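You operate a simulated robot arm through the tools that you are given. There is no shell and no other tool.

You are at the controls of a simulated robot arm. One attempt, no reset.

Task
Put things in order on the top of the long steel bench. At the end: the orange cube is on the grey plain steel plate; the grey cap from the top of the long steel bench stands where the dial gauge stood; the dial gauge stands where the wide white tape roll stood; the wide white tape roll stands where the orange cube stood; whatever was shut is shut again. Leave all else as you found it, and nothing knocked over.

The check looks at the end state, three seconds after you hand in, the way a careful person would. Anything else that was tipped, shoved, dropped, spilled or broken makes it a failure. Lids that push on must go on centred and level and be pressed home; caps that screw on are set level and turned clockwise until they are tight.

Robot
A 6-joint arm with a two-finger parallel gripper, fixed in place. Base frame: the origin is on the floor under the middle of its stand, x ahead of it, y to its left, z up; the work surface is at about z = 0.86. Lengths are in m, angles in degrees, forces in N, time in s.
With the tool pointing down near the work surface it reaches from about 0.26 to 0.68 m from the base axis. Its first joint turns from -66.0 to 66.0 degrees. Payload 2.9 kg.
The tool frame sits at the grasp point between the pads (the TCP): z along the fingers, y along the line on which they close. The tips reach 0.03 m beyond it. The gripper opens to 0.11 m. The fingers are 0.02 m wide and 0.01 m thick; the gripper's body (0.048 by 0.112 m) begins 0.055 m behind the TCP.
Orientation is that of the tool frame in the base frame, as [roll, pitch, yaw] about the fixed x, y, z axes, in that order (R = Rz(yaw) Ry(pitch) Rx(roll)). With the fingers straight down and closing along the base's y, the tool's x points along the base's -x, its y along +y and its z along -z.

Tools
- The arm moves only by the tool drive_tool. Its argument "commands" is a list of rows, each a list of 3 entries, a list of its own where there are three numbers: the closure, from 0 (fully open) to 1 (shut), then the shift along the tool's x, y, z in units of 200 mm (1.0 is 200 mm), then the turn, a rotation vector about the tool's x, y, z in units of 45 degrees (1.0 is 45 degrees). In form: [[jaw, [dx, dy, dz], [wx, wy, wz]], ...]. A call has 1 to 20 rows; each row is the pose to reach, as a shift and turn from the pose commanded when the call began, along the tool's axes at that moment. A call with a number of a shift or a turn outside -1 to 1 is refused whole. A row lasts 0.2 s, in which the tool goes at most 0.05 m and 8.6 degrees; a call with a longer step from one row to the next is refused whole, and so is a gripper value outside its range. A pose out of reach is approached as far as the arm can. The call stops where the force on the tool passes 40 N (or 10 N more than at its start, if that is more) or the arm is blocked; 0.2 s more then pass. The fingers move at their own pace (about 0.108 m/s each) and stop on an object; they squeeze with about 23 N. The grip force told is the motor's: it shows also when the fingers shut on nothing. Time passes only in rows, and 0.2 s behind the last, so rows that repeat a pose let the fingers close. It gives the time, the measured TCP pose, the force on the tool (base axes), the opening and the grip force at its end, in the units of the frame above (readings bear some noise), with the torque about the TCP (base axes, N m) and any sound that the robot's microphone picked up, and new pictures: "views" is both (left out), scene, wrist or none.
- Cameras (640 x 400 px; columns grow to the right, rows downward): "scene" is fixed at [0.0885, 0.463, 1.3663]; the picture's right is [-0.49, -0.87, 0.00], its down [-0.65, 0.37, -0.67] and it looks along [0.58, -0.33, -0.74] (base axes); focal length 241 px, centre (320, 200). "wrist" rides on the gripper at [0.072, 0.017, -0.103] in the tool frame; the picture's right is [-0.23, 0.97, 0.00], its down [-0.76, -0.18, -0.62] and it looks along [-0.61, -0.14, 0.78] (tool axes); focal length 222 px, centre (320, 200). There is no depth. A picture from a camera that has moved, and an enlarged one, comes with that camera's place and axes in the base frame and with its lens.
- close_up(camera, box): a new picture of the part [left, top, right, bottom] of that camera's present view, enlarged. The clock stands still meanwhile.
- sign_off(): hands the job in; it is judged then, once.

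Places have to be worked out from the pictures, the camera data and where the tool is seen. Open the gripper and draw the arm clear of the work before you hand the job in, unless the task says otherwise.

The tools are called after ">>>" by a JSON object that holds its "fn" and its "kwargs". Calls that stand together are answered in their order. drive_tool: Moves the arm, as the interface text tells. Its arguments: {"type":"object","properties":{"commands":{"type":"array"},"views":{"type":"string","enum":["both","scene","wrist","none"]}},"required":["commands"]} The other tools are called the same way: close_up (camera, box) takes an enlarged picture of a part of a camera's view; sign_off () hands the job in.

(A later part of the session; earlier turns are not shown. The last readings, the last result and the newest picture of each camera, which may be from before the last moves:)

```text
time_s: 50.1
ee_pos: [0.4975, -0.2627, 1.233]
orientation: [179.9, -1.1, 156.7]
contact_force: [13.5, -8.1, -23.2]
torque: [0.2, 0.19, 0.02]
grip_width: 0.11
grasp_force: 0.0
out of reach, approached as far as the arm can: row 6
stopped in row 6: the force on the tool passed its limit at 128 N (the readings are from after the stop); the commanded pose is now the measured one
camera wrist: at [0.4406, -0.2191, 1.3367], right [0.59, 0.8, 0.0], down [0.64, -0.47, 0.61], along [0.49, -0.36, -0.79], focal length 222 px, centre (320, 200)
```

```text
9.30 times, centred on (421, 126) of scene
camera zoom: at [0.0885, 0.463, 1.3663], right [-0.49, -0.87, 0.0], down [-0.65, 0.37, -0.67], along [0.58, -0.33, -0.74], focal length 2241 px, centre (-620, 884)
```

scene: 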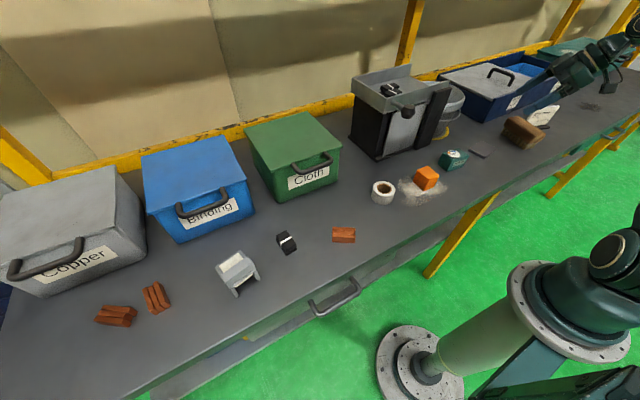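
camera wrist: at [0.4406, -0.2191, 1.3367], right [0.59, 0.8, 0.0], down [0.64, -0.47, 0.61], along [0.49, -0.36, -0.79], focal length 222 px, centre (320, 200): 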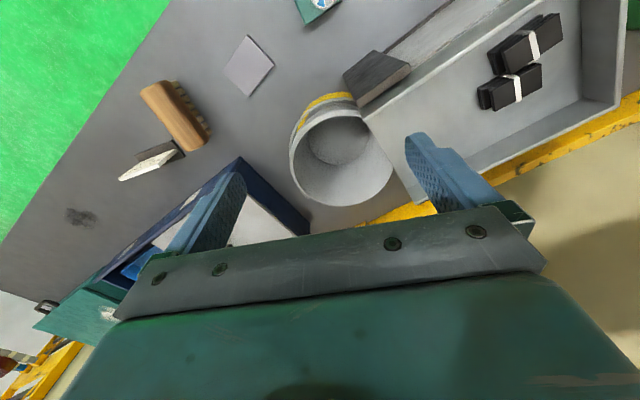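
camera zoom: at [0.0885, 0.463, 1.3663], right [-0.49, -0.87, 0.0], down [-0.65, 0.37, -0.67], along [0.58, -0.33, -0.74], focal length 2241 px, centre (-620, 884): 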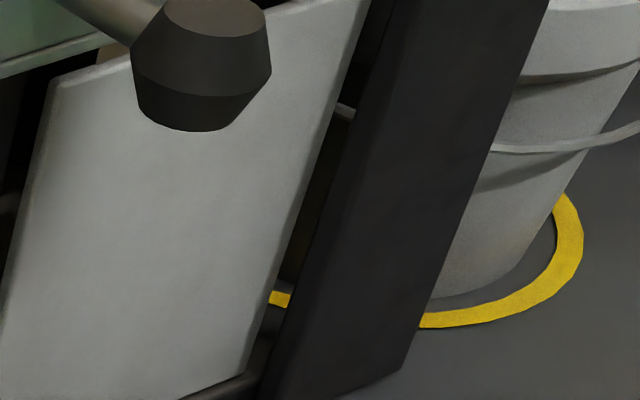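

The flap hangs on an axle between the left wall and the dark post. Before trying it, I use the current high wrist view to check around the brush, sign and tray once more.

>>> {"fn": "close_up", "kwargs": {"camera": "wrist", "box": [60, 60, 240, 240]}}

>>> {"fn": "close_up", "kwargs": {"camera": "wrist", "box": [0, 180, 160, 400]}}

>>> {"fn": "close_up", "kwargs": {"camera": "scene", "box": [495, 95, 575, 150]}}

>>> {"fn": "close_up", "kwargs": {"camera": "scene", "box": [440, 40, 600, 120]}}

```text
2.22 times, centred on (150, 150) of wrist
camera zoom: at [0.4406, -0.2191, 1.3367], right [0.59, 0.8, 0.0], down [0.64, -0.47, 0.61], along [0.49, -0.36, -0.79], focal length 494 px, centre (698, 311)
```

zoom: 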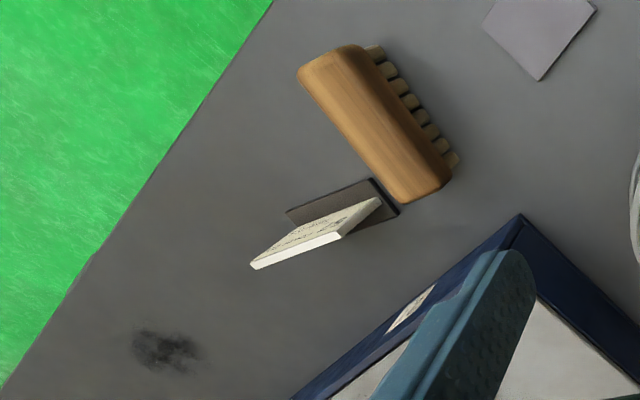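

```text
1.82 times, centred on (80, 290) of wrist
camera zoom: at [0.4406, -0.2191, 1.3367], right [0.59, 0.8, 0.0], down [0.64, -0.47, 0.61], along [0.49, -0.36, -0.79], focal length 404 px, centre (756, 36)
```

zoom: 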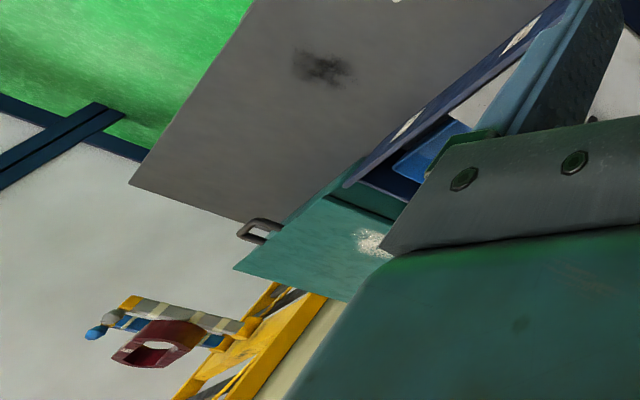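

```text
7.27 times, centred on (535, 122) of scene
camera zoom: at [0.0885, 0.463, 1.3663], right [-0.49, -0.87, 0.0], down [-0.65, 0.37, -0.67], along [0.58, -0.33, -0.74], focal length 1752 px, centre (-1244, 764)
```

zoom: 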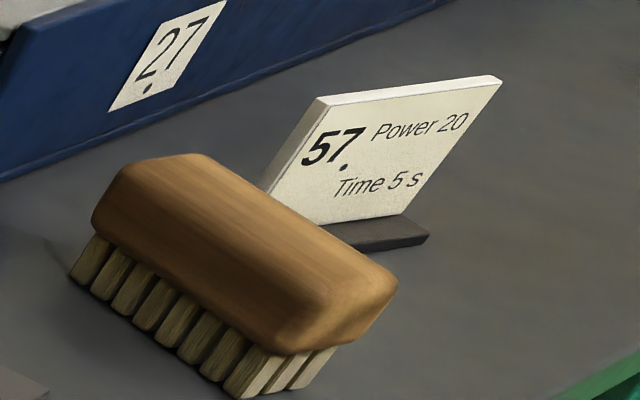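

```text
4.00 times, centred on (520, 80) of scene
camera zoom: at [0.0885, 0.463, 1.3663], right [-0.49, -0.87, 0.0], down [-0.65, 0.37, -0.67], along [0.58, -0.33, -0.74], focal length 964 px, centre (-480, 680)
```

zoom: 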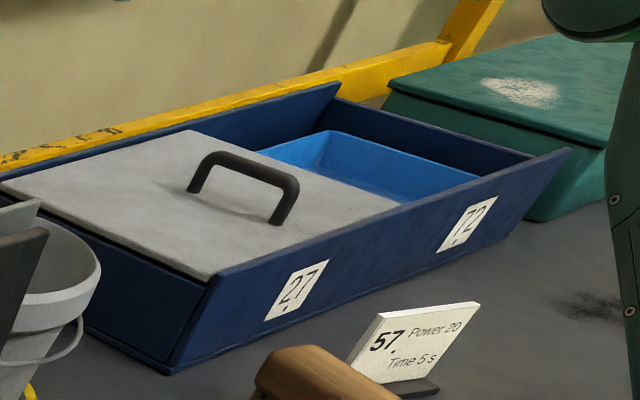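

No cap around there. I back the arm off its reach limit to a free pose in front of the housing.

>>> {"fn": "drive_tool", "kwargs": {"commands": [[0, [0.15, 0.08, 0], [0, 0, -0.09]], [0, [0.3, 0.16, 0.0], [0, 0, -0.17]], [0, [0.46, 0.24, 0.1], [0, 0, -0.26]], [0, [0.61, 0.32, 0.2], [0, 0, -0.35]], [0, [0.76, 0.4, 0.3], [0, 0, -0.43]], [0, [0.913, 0.477, 0.4], [0, 0, -0.52]], [0, [0.913, 0.477, 0.4], [0, 0, -0.52]]], "views": "scene"}}

```text
time_s: 51.7
ee_pos: [0.3683, -0.1027, 1.1587]
orientation: [179.3, -1.3, -179.9]
contact_force: [-1.1, -0.5, -0.1]
torque: [0.01, 0.03, -0.03]
grip_width: 0.11
grasp_force: 0.2
```

scene: 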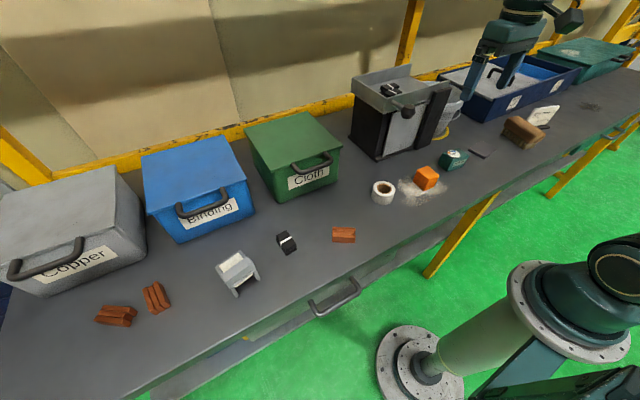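

Everything is undisturbed. I take wrist close-ups from here to measure the cube, gauge, plate and roll precisely before moving any of them.

>>> {"fn": "close_up", "kwargs": {"camera": "wrist", "box": [240, 0, 440, 125]}}

>>> {"fn": "close_up", "kwargs": {"camera": "wrist", "box": [60, 0, 300, 150]}}

>>> {"fn": "close_up", "kwargs": {"camera": "wrist", "box": [400, 0, 600, 125]}}

```text
3.20 times, centred on (340, 62) of wrist
camera zoom: at [0.298, -0.0862, 1.2625], right [0.23, 0.97, 0.01], down [0.78, -0.18, 0.6], along [0.59, -0.13, -0.8], focal length 711 px, centre (256, 640)
```

zoom: 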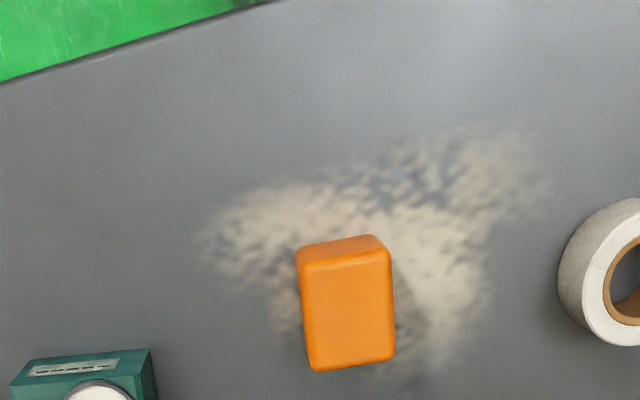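

```text
2.67 times, centred on (180, 75) of wrist
camera zoom: at [0.298, -0.0862, 1.2625], right [0.23, 0.97, 0.01], down [0.78, -0.18, 0.6], along [0.59, -0.13, -0.8], focal length 592 px, centre (693, 533)
```

zoom: 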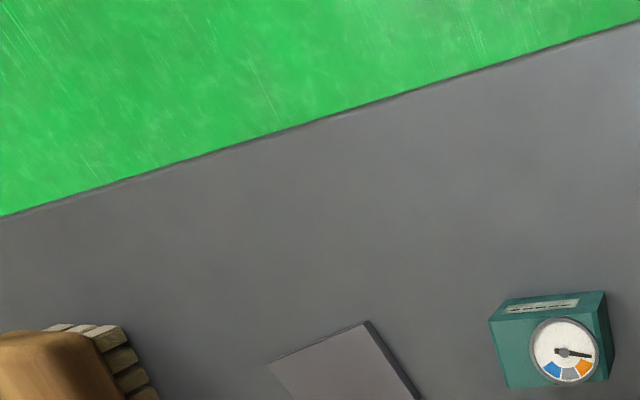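

```text
3.20 times, centred on (500, 62) of wrist
camera zoom: at [0.298, -0.0862, 1.2625], right [0.23, 0.97, 0.01], down [0.78, -0.18, 0.6], along [0.59, -0.13, -0.8], focal length 711 px, centre (-256, 640)
```

zoom: 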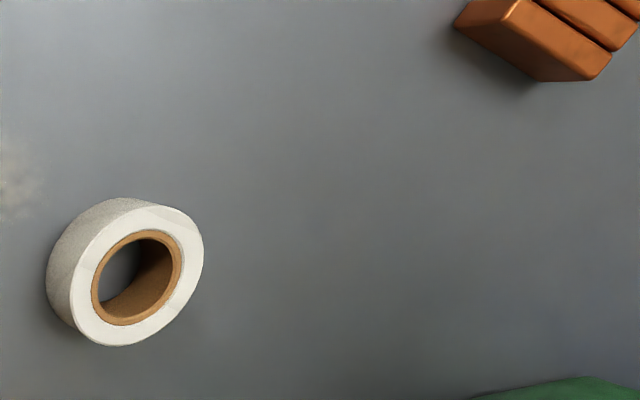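

The cube measures about 4.5 cm, nearly square to the axes, centred near (0.388, -0.064). Whatever happens with the cap, the cube must go to the plate, which also clears the space before the flap, so I hover over the cube first.

>>> {"fn": "drive_tool", "kwargs": {"commands": [[0, [-0.03, 0.06, 0.2], [0.005, -0.01, 0]], [0, [-0.06, 0.12, 0.4], [0.01, -0.02, 0]], [0, [-0.1, 0.195, 0.6], [0.0156, -0.029, 0]], [0, [-0.1, 0.195, 0.7], [0.0156, -0.029, 0]], [0, [-0.1, 0.195, 0.7], [0.0156, -0.029, 0]]], "views": "wrist"}}

```text
time_s: 52.9
ee_pos: [0.3824, -0.0618, 1.0169]
orientation: [180.0, 0.0, 179.9]
contact_force: [0.4, 0.2, -0.8]
torque: [0.02, -0.05, 0.02]
grip_width: 0.1099
grasp_force: 0.1
camera wrist: at [0.3102, -0.0452, 1.119], right [0.23, 0.97, 0.0], down [0.76, -0.18, 0.62], along [0.61, -0.14, -0.78], focal length 222 px, centre (320, 200)
```

wrist: 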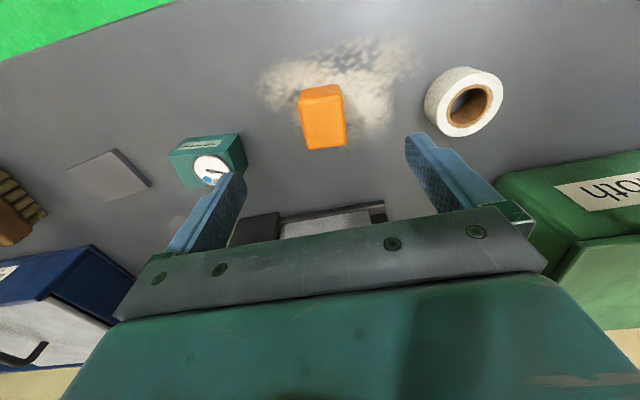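

>>> {"fn": "close_up", "kwargs": {"camera": "wrist", "box": [280, 70, 370, 160]}}

>>> {"fn": "close_up", "kwargs": {"camera": "wrist", "box": [150, 120, 260, 200]}}

>>> {"fn": "close_up", "kwargs": {"camera": "wrist", "box": [410, 55, 520, 145]}}

>>> {"fn": "close_up", "kwargs": {"camera": "wrist", "box": [60, 130, 160, 215]}}

```text
4.44 times, centred on (325, 115) of wrist
camera zoom: at [0.3102, -0.0452, 1.119], right [0.23, 0.97, 0.0], down [0.76, -0.18, 0.62], along [0.61, -0.14, -0.78], focal length 987 px, centre (298, 578)
```

zoom: 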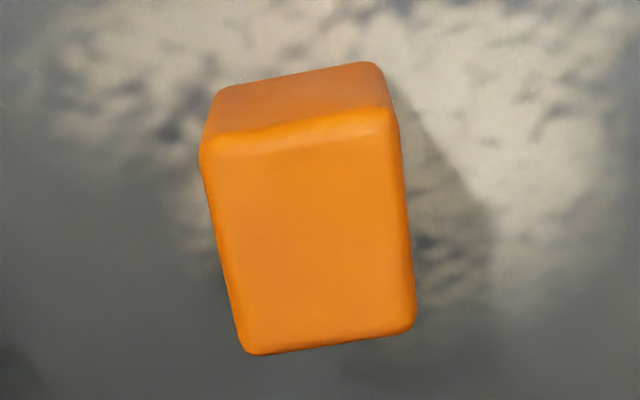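

```text
5.00 times, centred on (205, 160) of wrist
camera zoom: at [0.3102, -0.0452, 1.119], right [0.23, 0.97, 0.0], down [0.76, -0.18, 0.62], along [0.61, -0.14, -0.78], focal length 1111 px, centre (895, 400)
```

zoom: 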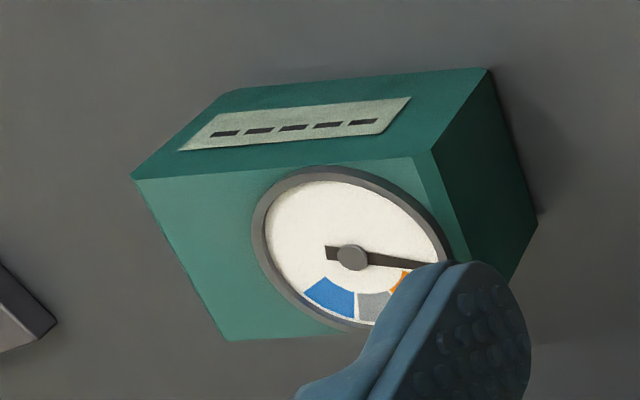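

```text
4.44 times, centred on (465, 100) of wrist
camera zoom: at [0.3102, -0.0452, 1.119], right [0.23, 0.97, 0.0], down [0.76, -0.18, 0.62], along [0.61, -0.14, -0.78], focal length 987 px, centre (-324, 644)
```

zoom: 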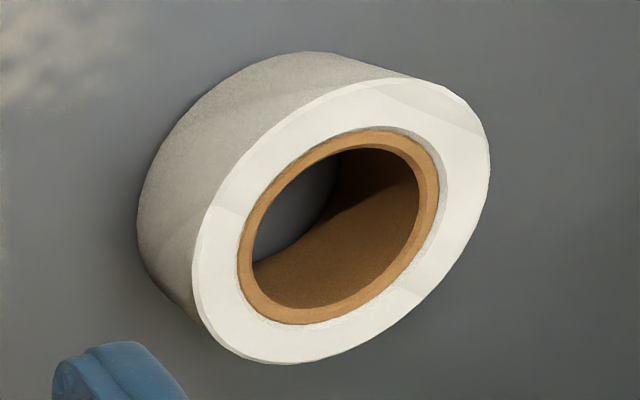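

```text
4.71 times, centred on (110, 172) of wrist
camera zoom: at [0.3102, -0.0452, 1.119], right [0.23, 0.97, 0.0], down [0.76, -0.18, 0.62], along [0.61, -0.14, -0.78], focal length 1045 px, centre (1308, 329)
```

zoom: 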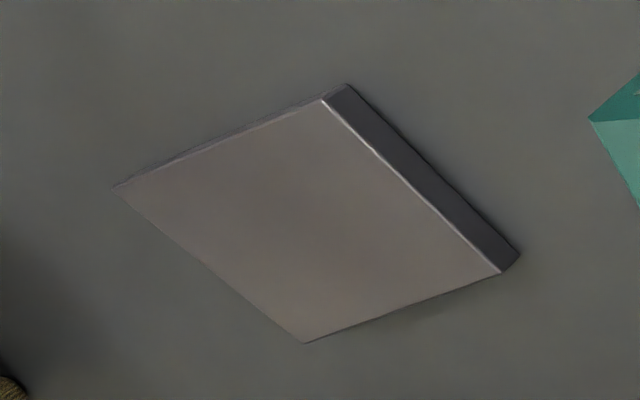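

From this overhead view: cube centre (0.3875, -0.060) yaw about -5°; gauge centre (0.4065, -0.200), 6.4×4.3×4.8 cm, yaw -8.6°; roll centre (0.405, 0.080), Ø6.3 cm, 3.5 cm high; plate centre (0.406, -0.361). I descend on the cube and grip it.

>>> {"fn": "drive_tool", "kwargs": {"commands": [[0, [-0.025, 0.01, 0.15], [0, 0, 0.11]], [0, [-0.025, 0.01, 0.3], [0, 0, 0.11]], [0, [-0.025, 0.01, 0.45], [0, 0, 0.11]], [0, [-0.025, 0.01, 0.55], [0, 0, 0.11]], [0, [-0.025, 0.01, 0.595], [0, 0, 0.11]], [0, [-0.025, 0.01, 0.595], [0, 0, 0.11]], [1, [-0.025, 0.01, 0.595], [0, 0, 0.11]], [1, [-0.025, 0.01, 0.595], [0, 0, 0.11]], [1, [-0.025, 0.01, 0.595], [0, 0, 0.11]]], "views": "both"}}

```text
time_s: 54.9
ee_pos: [0.387, -0.0604, 0.8977]
orientation: [-180.0, 0.0, 175.0]
contact_force: [0.3, -0.1, -0.6]
torque: [-0.01, 0.01, 0.0]
grip_width: 0.0415
grasp_force: 23.3
camera wrist: at [0.3174, -0.0359, 1.0004], right [0.31, 0.95, 0.0], down [0.74, -0.24, 0.62], along [0.59, -0.19, -0.78], focal length 222 px, centre (320, 200)
```

scene: 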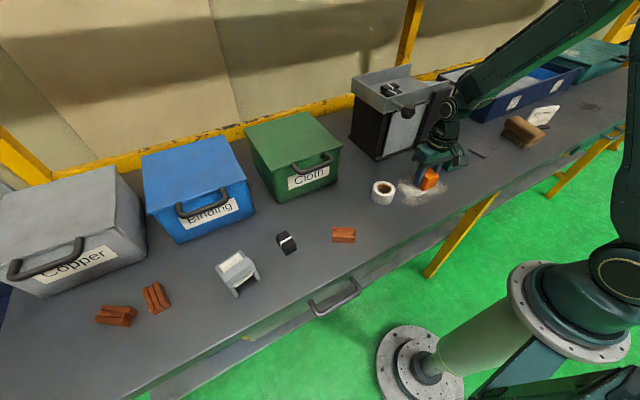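
wrist: 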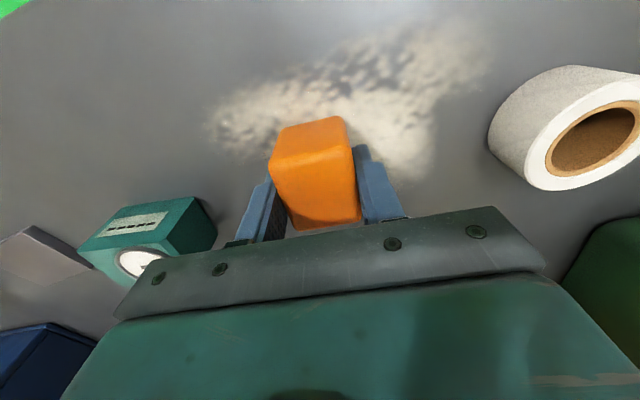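

The cube is gripped at 41.5 mm. I lift it 12 cm and carry it over the gauge toward the plate.

>>> {"fn": "drive_tool", "kwargs": {"commands": [[1, [0, 0, -0.2], [0, 0, 0]], [1, [0, 0, -0.4], [0, 0, 0]], [1, [0, 0, -0.6], [0, 0, 0]], [1, [-0.03, -0.19, -0.6], [0, 0, 0]], [1, [-0.06, -0.38, -0.6], [0, 0, 0]], [1, [-0.09, -0.57, -0.6], [0, 0, 0]], [1, [-0.113, -0.744, -0.6], [0, 0, 0]], [1, [-0.113, -0.744, -0.6], [0, 0, 0]]], "views": "none"}}

>>> {"fn": "drive_tool", "kwargs": {"commands": [[1, [-0.03, -0.19, 0], [0, 0, -0.06]], [1, [-0.06, -0.38, 0], [0, 0, -0.12]], [1, [-0.09, -0.57, 0], [0, 0, -0.18]], [1, [-0.113, -0.744, 0], [0, 0, -0.244]], [1, [-0.113, -0.744, 0], [0, 0, -0.244]]], "views": "both"}}

```text
time_s: 56.7
ee_pos: [0.3961, -0.212, 1.0183]
orientation: [-180.0, -0.1, 175.1]
contact_force: [-0.2, -0.1, -0.2]
torque: [-0.02, 0.02, -0.02]
grip_width: 0.0417
grasp_force: 22.8
```

```text
time_s: 57.9
ee_pos: [0.4059, -0.361, 1.0186]
orientation: [180.0, 0.1, -173.9]
contact_force: [0.1, -0.4, -0.7]
torque: [-0.01, -0.02, 0.01]
grip_width: 0.0417
grasp_force: 23.0
camera wrist: at [0.3324, -0.3512, 1.1214], right [0.12, 0.99, 0.0], down [0.78, -0.1, 0.62], along [0.62, -0.08, -0.78], focal length 222 px, centre (320, 200)
```

scene: 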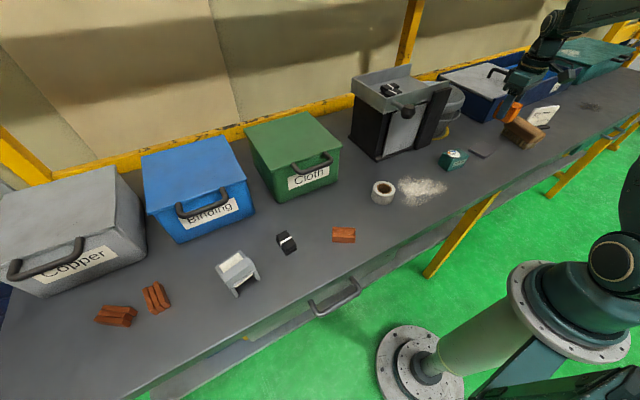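
wrist: 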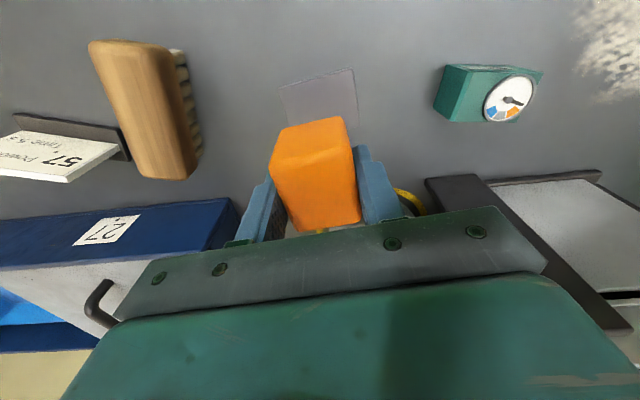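

The plate's corners confirm its centre is under the cube. I lower to just above the plate's surface (TCP about 0.9065) and look before releasing.

>>> {"fn": "drive_tool", "kwargs": {"commands": [[1, [0, 0, 0.15], [0, 0, 0]], [1, [0, 0, 0.3], [0, 0, 0]], [1, [0, 0, 0.42], [0, 0, 0]], [1, [0, 0, 0.5], [0, 0, 0]], [1, [0, 0, 0.545], [0, 0, 0]], [1, [0, 0, 0.56], [0, 0, 0]], [1, [0, 0, 0.56], [0, 0, 0]]], "views": "both"}}

>>> {"fn": "close_up", "kwargs": {"camera": "scene", "box": [440, 100, 560, 180]}}

```text
time_s: 59.5
ee_pos: [0.4071, -0.3599, 0.9067]
orientation: [-179.9, 0.1, -174.0]
contact_force: [-4.1, 2.0, 13.8]
torque: [0.17, 0.22, -0.01]
grip_width: 0.0417
grasp_force: 23.0
camera wrist: at [0.3332, -0.3501, 1.0102], right [0.12, 0.99, 0.0], down [0.78, -0.1, 0.62], along [0.62, -0.08, -0.78], focal length 222 px, centre (320, 200)
```

scene: 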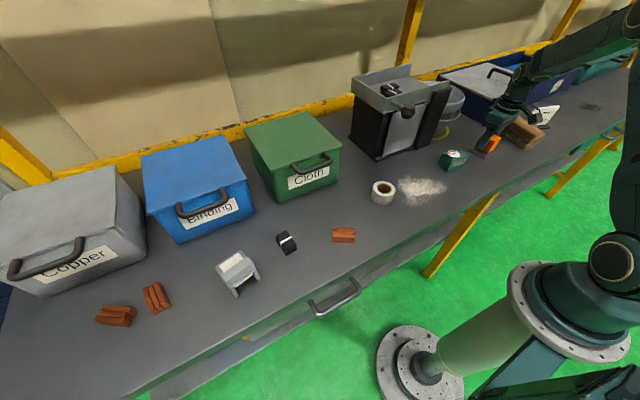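
wrist: 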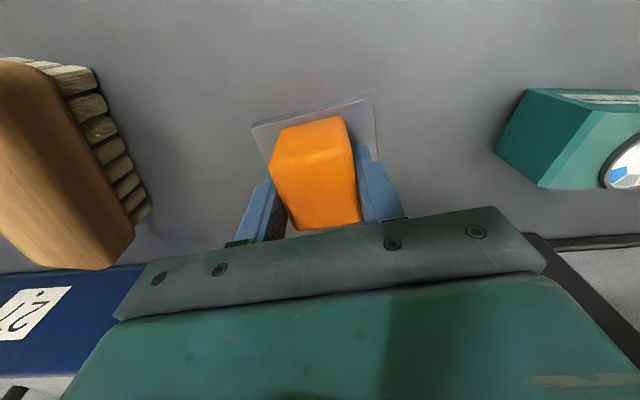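

```text
5.00 times, centred on (500, 140) of scene
camera zoom: at [0.0882, 0.4632, 1.3663], right [-0.49, -0.87, 0.0], down [-0.65, 0.37, -0.67], along [0.58, -0.33, -0.74], focal length 1205 px, centre (-580, 500)
```

zoom: 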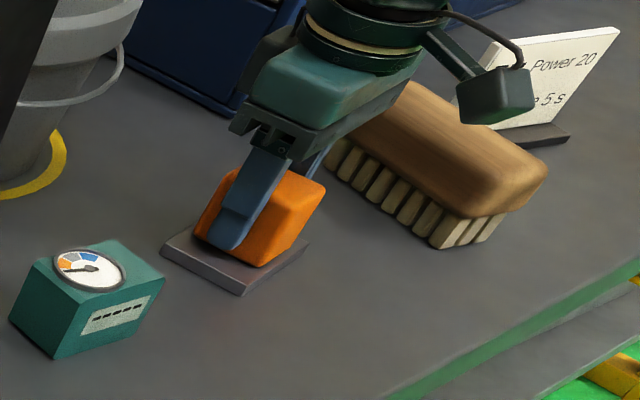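

The cube sits on the plate with light contact. I ease up a millimetre, open, and rise straight up.

>>> {"fn": "drive_tool", "kwargs": {"commands": [[1, [0, 0, -0.005], [0, 0, 0]], [0.4, [0, 0, -0.005], [0, 0, 0]], [0, [0, 0, -0.005], [0, 0, 0]], [0, [0, 0, -0.005], [0, 0, 0]], [0, [0, 0, -0.005], [0, 0, 0]], [0, [0, 0, -0.1], [0, 0, 0]], [0, [0, 0, -0.3], [0, 0, 0]], [0, [0, 0, -0.5], [0, 0, 0]], [0, [0, 0, -0.6], [0, 0, 0]], [0, [0, 0, -0.6], [0, 0, 0]]], "views": "both"}}

>>> {"fn": "close_up", "kwargs": {"camera": "scene", "box": [420, 100, 560, 190]}}

```text
time_s: 61.7
ee_pos: [0.4066, -0.36, 1.0282]
orientation: [-180.0, 0.0, -174.0]
contact_force: [-0.5, -0.2, 0.3]
torque: [0.02, -0.02, -0.03]
grip_width: 0.11
grasp_force: 0.0
camera wrist: at [0.3331, -0.3502, 1.1299], right [0.12, 0.99, 0.0], down [0.78, -0.1, 0.62], along [0.62, -0.08, -0.78], focal length 222 px, centre (320, 200)
```

scene: 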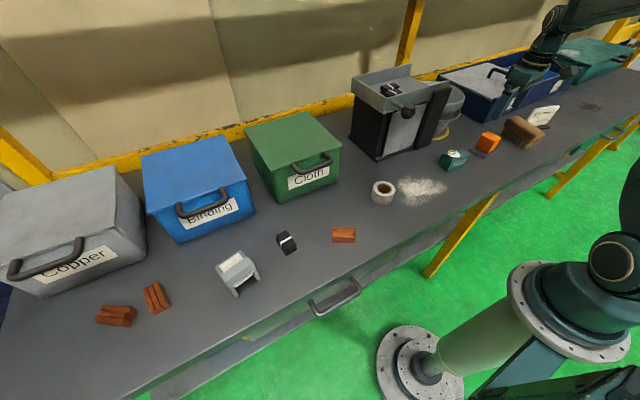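
wrist: 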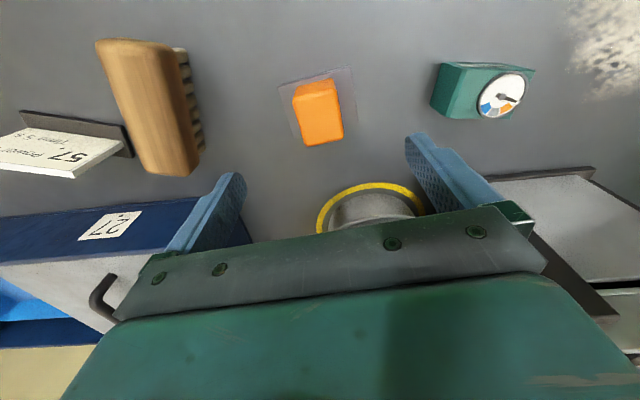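

```text
4.44 times, centred on (490, 145) of scene
camera zoom: at [0.0885, 0.463, 1.3663], right [-0.49, -0.87, 0.0], down [-0.65, 0.37, -0.67], along [0.58, -0.33, -0.74], focal length 1071 px, centre (-436, 444)
```

zoom: 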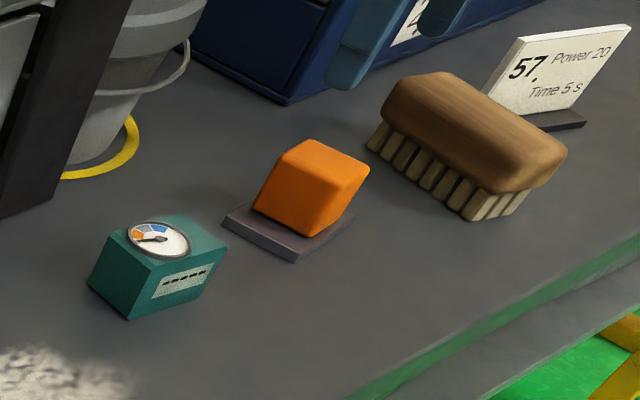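

The cube rests squarely on the plate. With the space before the flap now free, I move in front of the housing with closed fingers to test whether the flap swings.

>>> {"fn": "drive_tool", "kwargs": {"commands": [[0, [0.03, 0.2, -0.1], [0, 0, 0.03]], [0, [0.06, 0.4, -0.2], [0, 0, 0.06]], [0, [0.09, 0.6, -0.25], [0, 0, 0.09]], [0, [0.12, 0.8, -0.25], [0, 0, 0.12]], [1, [0.149, 0.97, -0.25], [0, 0, 0.133]], [1, [0.149, 0.97, -0.25], [0, 0, 0.133]], [1, [0.149, 0.97, -0.25], [0, 0, 0.133]]], "views": "none"}}

>>> {"fn": "drive_tool", "kwargs": {"commands": [[1, [0, 0.1, 0], [0, -0.15, 0]], [1, [0, 0.2, 0], [0, -0.3, 0]], [1, [-0.05, 0.3, 0.05], [0, -0.45, 0]], [1, [-0.1, 0.4, 0.1], [0, -0.6, 0]], [1, [-0.15, 0.4, 0.2], [0, -0.75, 0]], [1, [-0.2, 0.4, 0.3], [0, -0.9, 0]], [1, [-0.2, 0.4, 0.4], [0, -1.0, 0]], [1, [-0.2, 0.4, 0.4], [0, -1.0, 0]]], "views": "both"}}

```text
time_s: 63.3
ee_pos: [0.3554, -0.169, 1.0767]
orientation: [180.0, 0.0, -180.0]
contact_force: [0.2, 0.1, 0.0]
torque: [0.01, -0.01, -0.04]
grip_width: 0.0001
grasp_force: 23.2
```

```text
time_s: 65.1
ee_pos: [0.3965, -0.0889, 0.997]
orientation: [-180.0, 45.0, -179.9]
contact_force: [-0.8, -0.5, 0.2]
torque: [0.0, 0.03, 0.01]
grip_width: 0.0
grasp_force: 23.1
camera wrist: at [0.2737, -0.0725, 1.018], right [0.16, 0.97, 0.16], down [0.1, -0.18, 0.98], along [0.98, -0.14, -0.12], focal length 222 px, centre (320, 200)
```

scene: 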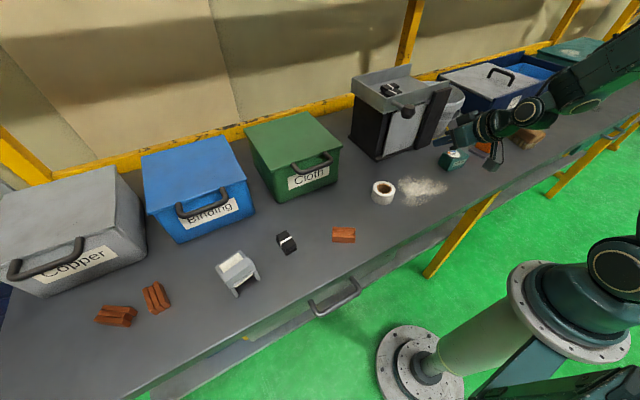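
wrist: 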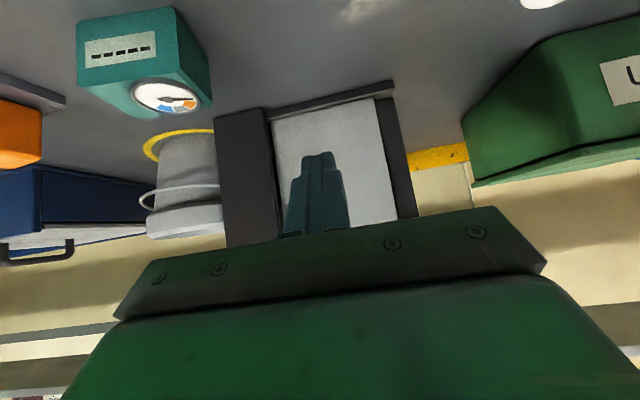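

The flap is well in view. I approach its lower part with the closed fingertips at about z = 0.90, stopping just short of contact.

>>> {"fn": "drive_tool", "kwargs": {"commands": [[1, [-0.01, 0, 0.12], [0, 0, 0]], [1, [-0.02, 0, 0.24], [0, 0, 0]], [1, [-0.03, 0, 0.36], [0, 0, 0]], [1, [-0.045, 0, 0.46], [0, 0, 0]], [1, [-0.053, 0, 0.53], [0, 0, 0]], [1, [-0.053, 0, 0.548], [0, 0, 0]], [1, [-0.053, 0, 0.548], [0, 0, 0]]], "views": "both"}}

>>> {"fn": "close_up", "kwargs": {"camera": "wrist", "box": [180, 60, 460, 250]}}

```text
time_s: 66.7
ee_pos: [0.4814, -0.0878, 0.926]
orientation: [180.0, 45.1, -179.9]
contact_force: [0.7, 0.0, 0.1]
torque: [-0.02, 0.0, 0.03]
grip_width: 0.0002
grasp_force: 23.7
camera wrist: at [0.3584, -0.0713, 0.9478], right [0.16, 0.97, 0.16], down [0.1, -0.18, 0.98], along [0.98, -0.14, -0.12], focal length 222 px, centre (320, 200)
```

scene: 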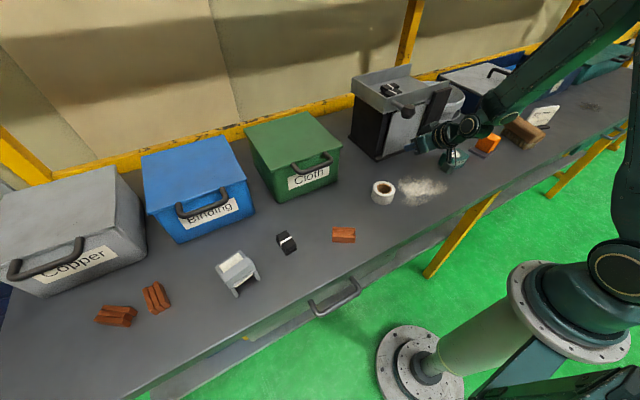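
wrist: 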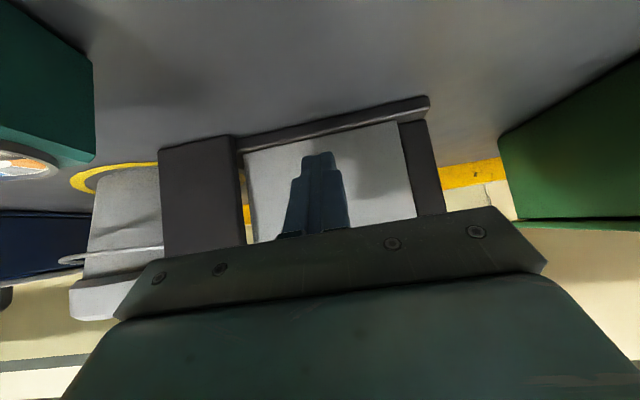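

```text
2.11 times, centred on (320, 155) of wrist
camera zoom: at [0.3584, -0.0713, 0.9478], right [0.16, 0.97, 0.16], down [0.1, -0.18, 0.98], along [0.98, -0.14, -0.12], focal length 468 px, centre (320, 295)
```

zoom: 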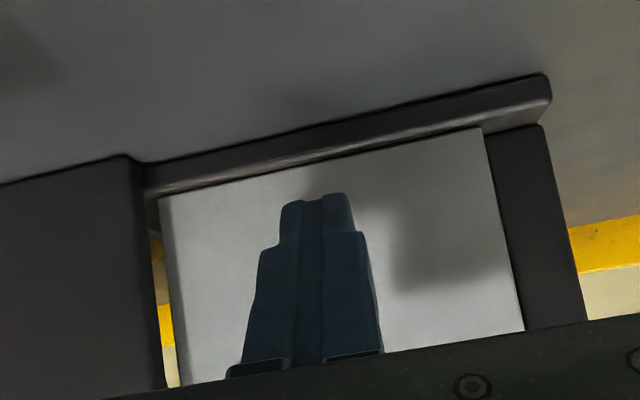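

>>> {"fn": "close_up", "kwargs": {"camera": "wrist", "box": [232, 140, 262, 250]}}

>>> {"fn": "close_up", "kwargs": {"camera": "wrist", "box": [236, 150, 262, 190]}}

```text
3.64 times, centred on (247, 195) of wrist
camera zoom: at [0.3584, -0.0713, 0.9478], right [0.16, 0.97, 0.16], down [0.1, -0.18, 0.98], along [0.98, -0.14, -0.12], focal length 808 px, centre (586, 218)
```

zoom: 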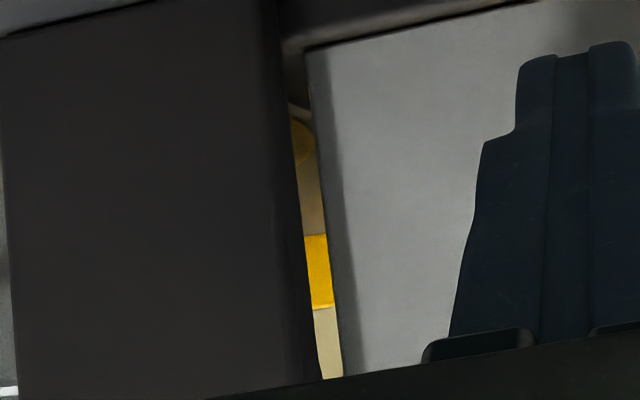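

```text
10.00 times, centred on (249, 170) of wrist
camera zoom: at [0.3584, -0.0713, 0.9478], right [0.16, 0.97, 0.16], down [0.1, -0.18, 0.98], along [0.98, -0.14, -0.12], focal length 2221 px, centre (1030, 500)
```

zoom: 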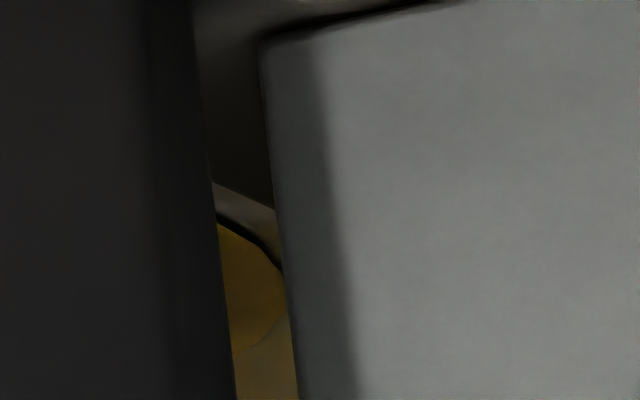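

Only the bucket's ring shows through that gap. I now push slowly forward with the closed fingertips to see if the flap yields, watching the force.

>>> {"fn": "drive_tool", "kwargs": {"commands": [[1, [-0.02, 0, 0.02], [0, 0, 0]], [1, [-0.04, 0, 0.04], [0, 0, 0]], [1, [-0.06, 0, 0.06], [0, 0, 0]], [1, [-0.08, 0, 0.08], [0, 0, 0]], [1, [-0.1, 0, 0.1], [0, 0, 0]], [1, [-0.12, 0, 0.12], [0, 0, 0]], [1, [-0.14, 0, 0.14], [0, 0, 0]]], "views": "both"}}

```text
time_s: 68.0
ee_pos: [0.5053, -0.0883, 0.9263]
orientation: [180.0, 44.6, 180.0]
contact_force: [-18.1, 0.7, 14.1]
torque: [0.05, -0.14, 0.03]
grip_width: 0.0
grasp_force: 22.7
stopped in row 6: the force on the tool passed its limit at 55 N (the readings are from after the stop); the commanded pose is now the measured one
camera wrist: at [0.3823, -0.0718, 0.9483], right [0.16, 0.97, 0.16], down [0.1, -0.18, 0.98], along [0.98, -0.14, -0.13], focal length 222 px, centre (320, 200)
```

scene: 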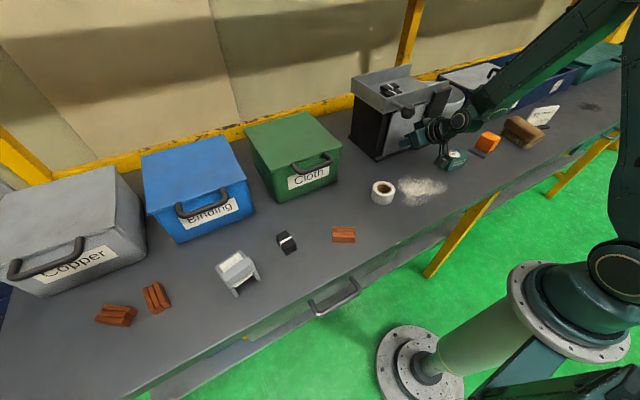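
wrist: 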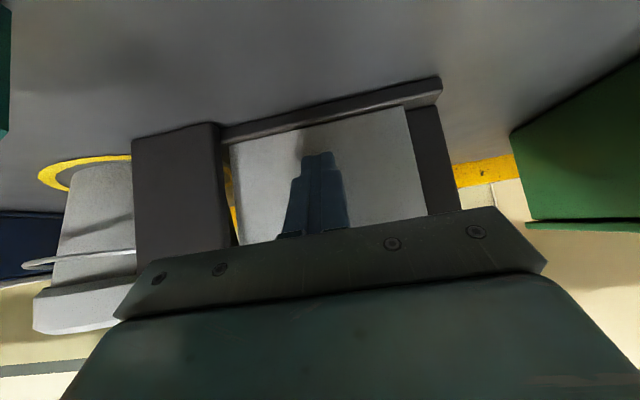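

The panel is rigid against pushing, so I back off at once and check that nothing shifted.

>>> {"fn": "drive_tool", "kwargs": {"commands": [[1, [0.04, 0, -0.04], [0, 0, 0]], [1, [0.1, 0, -0.12], [0, 0, 0]], [1, [0.1, 0, -0.3], [0, 0, 0]], [1, [0.1, 0, -0.5], [0, 0, 0]], [1, [0.1, 0, -0.7], [0, 0, 0]], [1, [0.1, 0, -0.7], [0, 0, 0]]], "views": "both"}}

>>> {"fn": "close_up", "kwargs": {"camera": "scene", "box": [340, 60, 480, 170]}}

```text
time_s: 69.4
ee_pos: [0.3959, -0.0927, 1.011]
orientation: [-180.0, 44.6, -180.0]
contact_force: [-0.3, 0.3, 0.4]
torque: [0.0, 0.01, 0.04]
grip_width: 0.0
grasp_force: 23.2
camera wrist: at [0.2728, -0.0747, 1.0335], right [0.16, 0.97, 0.16], down [0.1, -0.18, 0.98], along [0.98, -0.14, -0.13], focal length 222 px, centre (320, 200)
```

scene: 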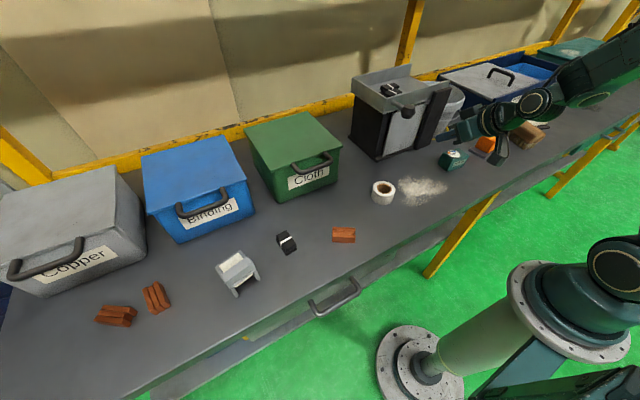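
wrist: 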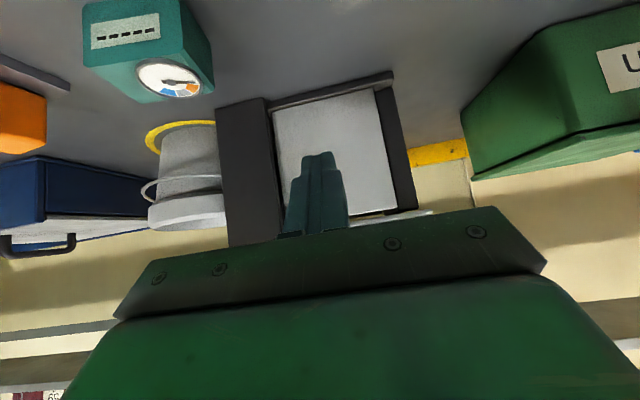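

```text
3.64 times, centred on (410, 115) of scene
camera zoom: at [0.0885, 0.463, 1.3663], right [-0.49, -0.87, 0.0], down [-0.65, 0.37, -0.67], along [0.58, -0.33, -0.74], focal length 876 px, centre (-7, 509)
```

zoom: 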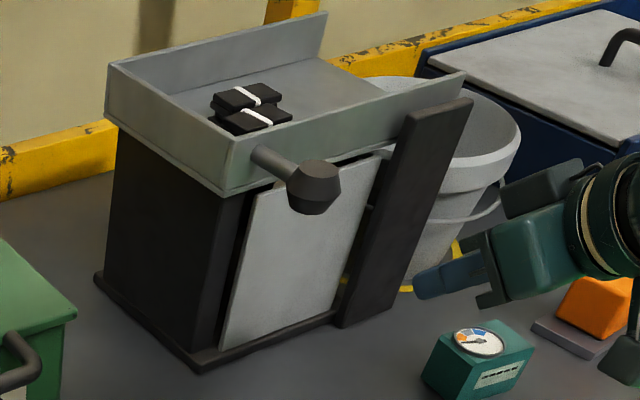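

The housing is unchanged; its panel is fixed, and the tray with the knob is a tipping tray, so it is not a cupboard. I re-examine the grey object on the left at the highest zoom to judge whether it is really the "cap".

>>> {"fn": "close_up", "kwargs": {"camera": "scene", "box": [212, 246, 264, 300]}}

>>> {"fn": "close_up", "kwargs": {"camera": "scene", "box": [222, 265, 262, 298]}}

>>> {"fn": "close_up", "kwargs": {"camera": "scene", "box": [270, 225, 305, 260]}}

>>> {"fn": "close_up", "kwargs": {"camera": "scene", "box": [290, 260, 370, 330]}}

```text
7.41 times, centred on (238, 273) of scene
camera zoom: at [0.0885, 0.463, 1.3663], right [-0.49, -0.87, 0.0], down [-0.65, 0.37, -0.67], along [0.58, -0.33, -0.74], focal length 1785 px, centre (927, -341)
```

zoom: 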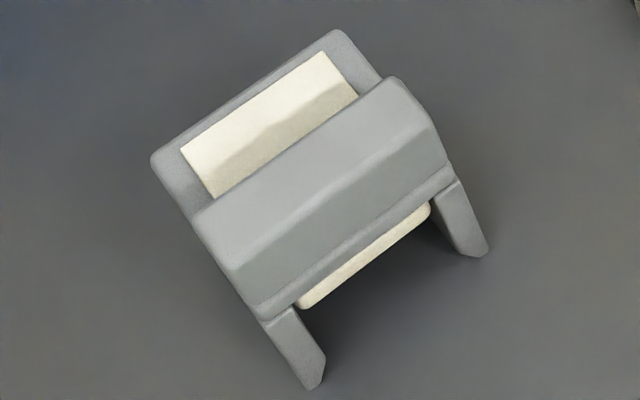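

```text
12.12 times, centred on (242, 282) of scene
camera zoom: at [0.0885, 0.463, 1.3663], right [-0.49, -0.87, 0.0], down [-0.65, 0.37, -0.67], along [0.58, -0.33, -0.74], focal length 2920 px, centre (1266, -788)
```

zoom: 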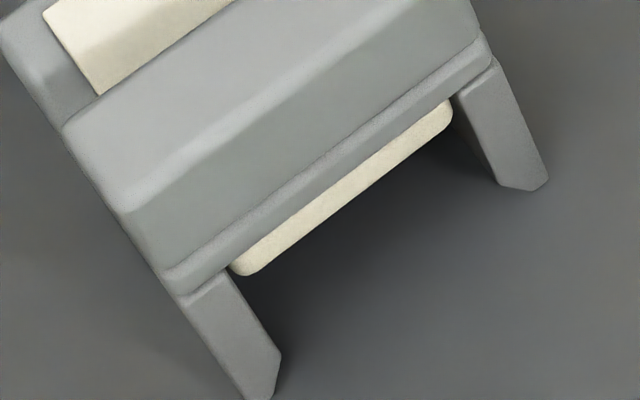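

```text
11.43 times, centred on (288, 242) of scene
camera zoom: at [0.0885, 0.463, 1.3663], right [-0.49, -0.87, 0.0], down [-0.65, 0.37, -0.67], along [0.58, -0.33, -0.74], focal length 2753 px, centre (691, -286)
```

zoom: 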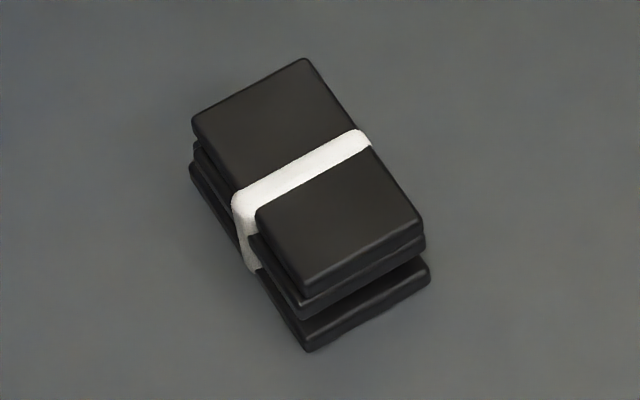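

```text
5.71 times, centred on (330, 295) of scene
camera zoom: at [0.0885, 0.463, 1.3663], right [-0.49, -0.87, 0.0], down [-0.65, 0.37, -0.67], along [0.58, -0.33, -0.74], focal length 1377 px, centre (263, -343)
```

zoom: 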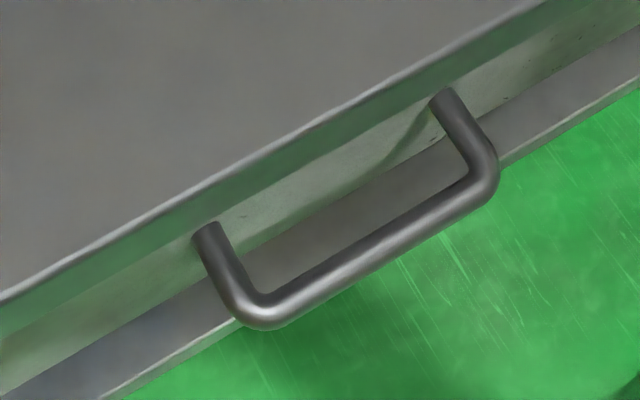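

The grey object is clearly a dispenser-like device. Before opening anything I want a proper look behind the panel, so I view its left gap from the front-left at low height.

>>> {"fn": "drive_tool", "kwargs": {"commands": [[1, [0, 0.12, 0.02], [0.1, 0, 0.1]], [1, [0, 0.24, 0.05], [0.2, 0, 0.203]], [1, [-0.01, 0.36, 0.1], [0.31, 0, 0.315]], [1, [-0.01, 0.48, 0.15], [0.42, 0, 0.427]], [1, [-0.02, 0.6, 0.2], [0.53, 0, 0.538]], [1, [-0.027, 0.7, 0.25], [0.62, 0, 0.63]], [1, [-0.027, 0.75, 0.25], [0.702, 0, 0.712]], [1, [-0.027, 0.75, 0.25], [0.702, 0, 0.712]]], "views": "both"}}

```text
time_s: 71.2
ee_pos: [0.4351, 0.0607, 0.9798]
orientation: [180.0, 44.8, 134.9]
contact_force: [-0.5, -0.8, -0.7]
torque: [-0.03, -0.01, 0.02]
grip_width: 0.0
grasp_force: 23.0
camera wrist: at [0.3595, 0.1612, 1.0015], right [0.8, 0.57, 0.16], down [-0.05, -0.2, 0.98], along [0.59, -0.8, -0.13], focal length 222 px, centre (320, 200)
```

scene: 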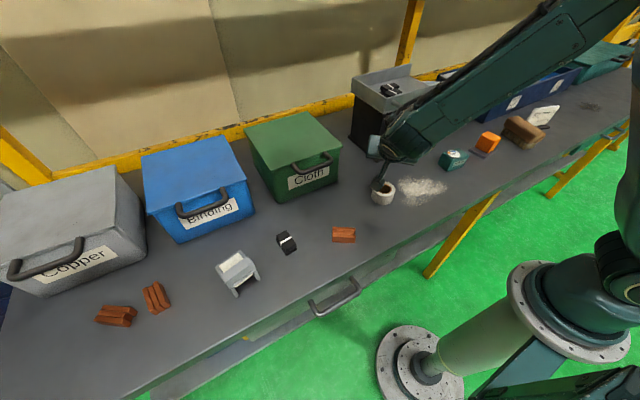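
wrist: 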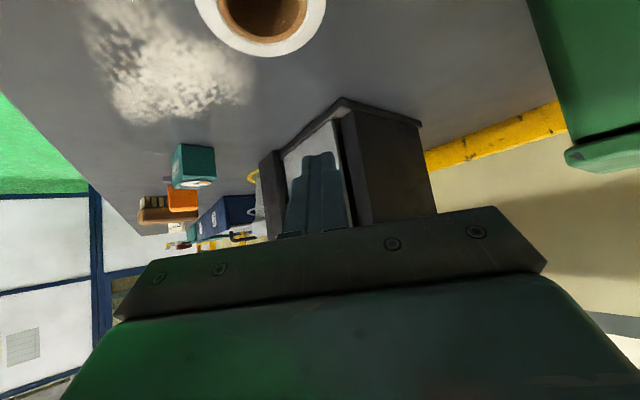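

>>> {"fn": "close_up", "kwargs": {"camera": "wrist", "box": [330, 110, 370, 230]}}

>>> {"fn": "close_up", "kwargs": {"camera": "wrist", "box": [255, 90, 445, 230]}}

>>> {"fn": "close_up", "kwargs": {"camera": "wrist", "box": [332, 118, 362, 150]}}

```text
3.33 times, centred on (350, 170) of wrist
camera zoom: at [0.3595, 0.1612, 1.0015], right [0.8, 0.57, 0.16], down [-0.05, -0.2, 0.98], along [0.59, -0.8, -0.13], focal length 740 px, centre (220, 300)
```

zoom: 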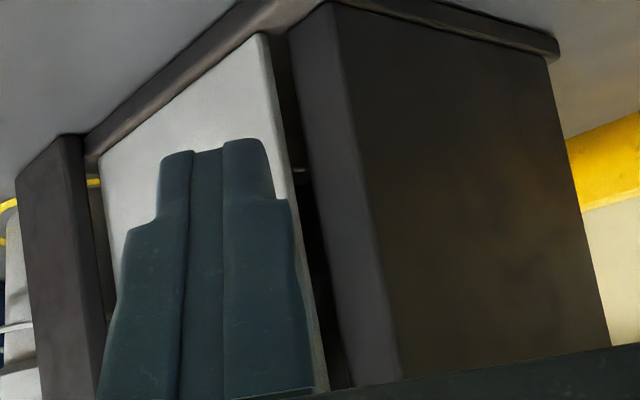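

```text
2.86 times, centred on (350, 160) of wrist
camera zoom: at [0.3595, 0.1612, 1.0015], right [0.8, 0.57, 0.16], down [-0.05, -0.2, 0.98], along [0.59, -0.8, -0.13], focal length 635 px, centre (234, 314)
```

zoom: 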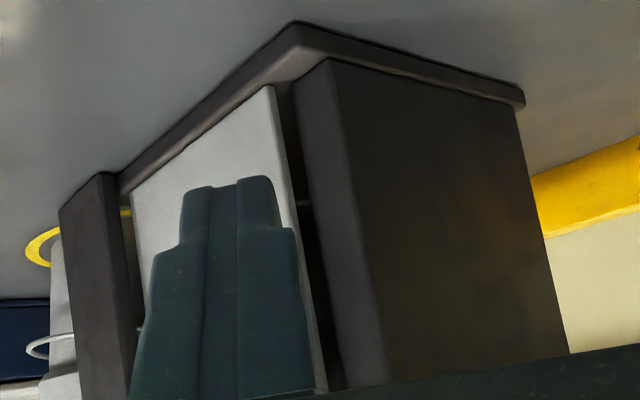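

```text
12.50 times, centred on (347, 134) of wrist
camera zoom: at [0.3595, 0.1612, 1.0015], right [0.8, 0.57, 0.16], down [-0.05, -0.2, 0.98], along [0.59, -0.8, -0.13], focal length 2776 px, centre (-18, 1025)
```

zoom: 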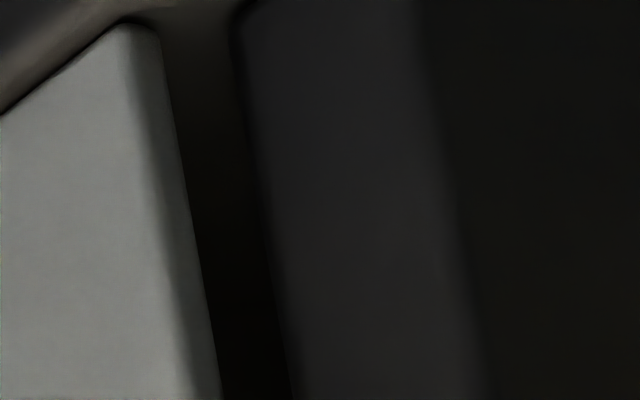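

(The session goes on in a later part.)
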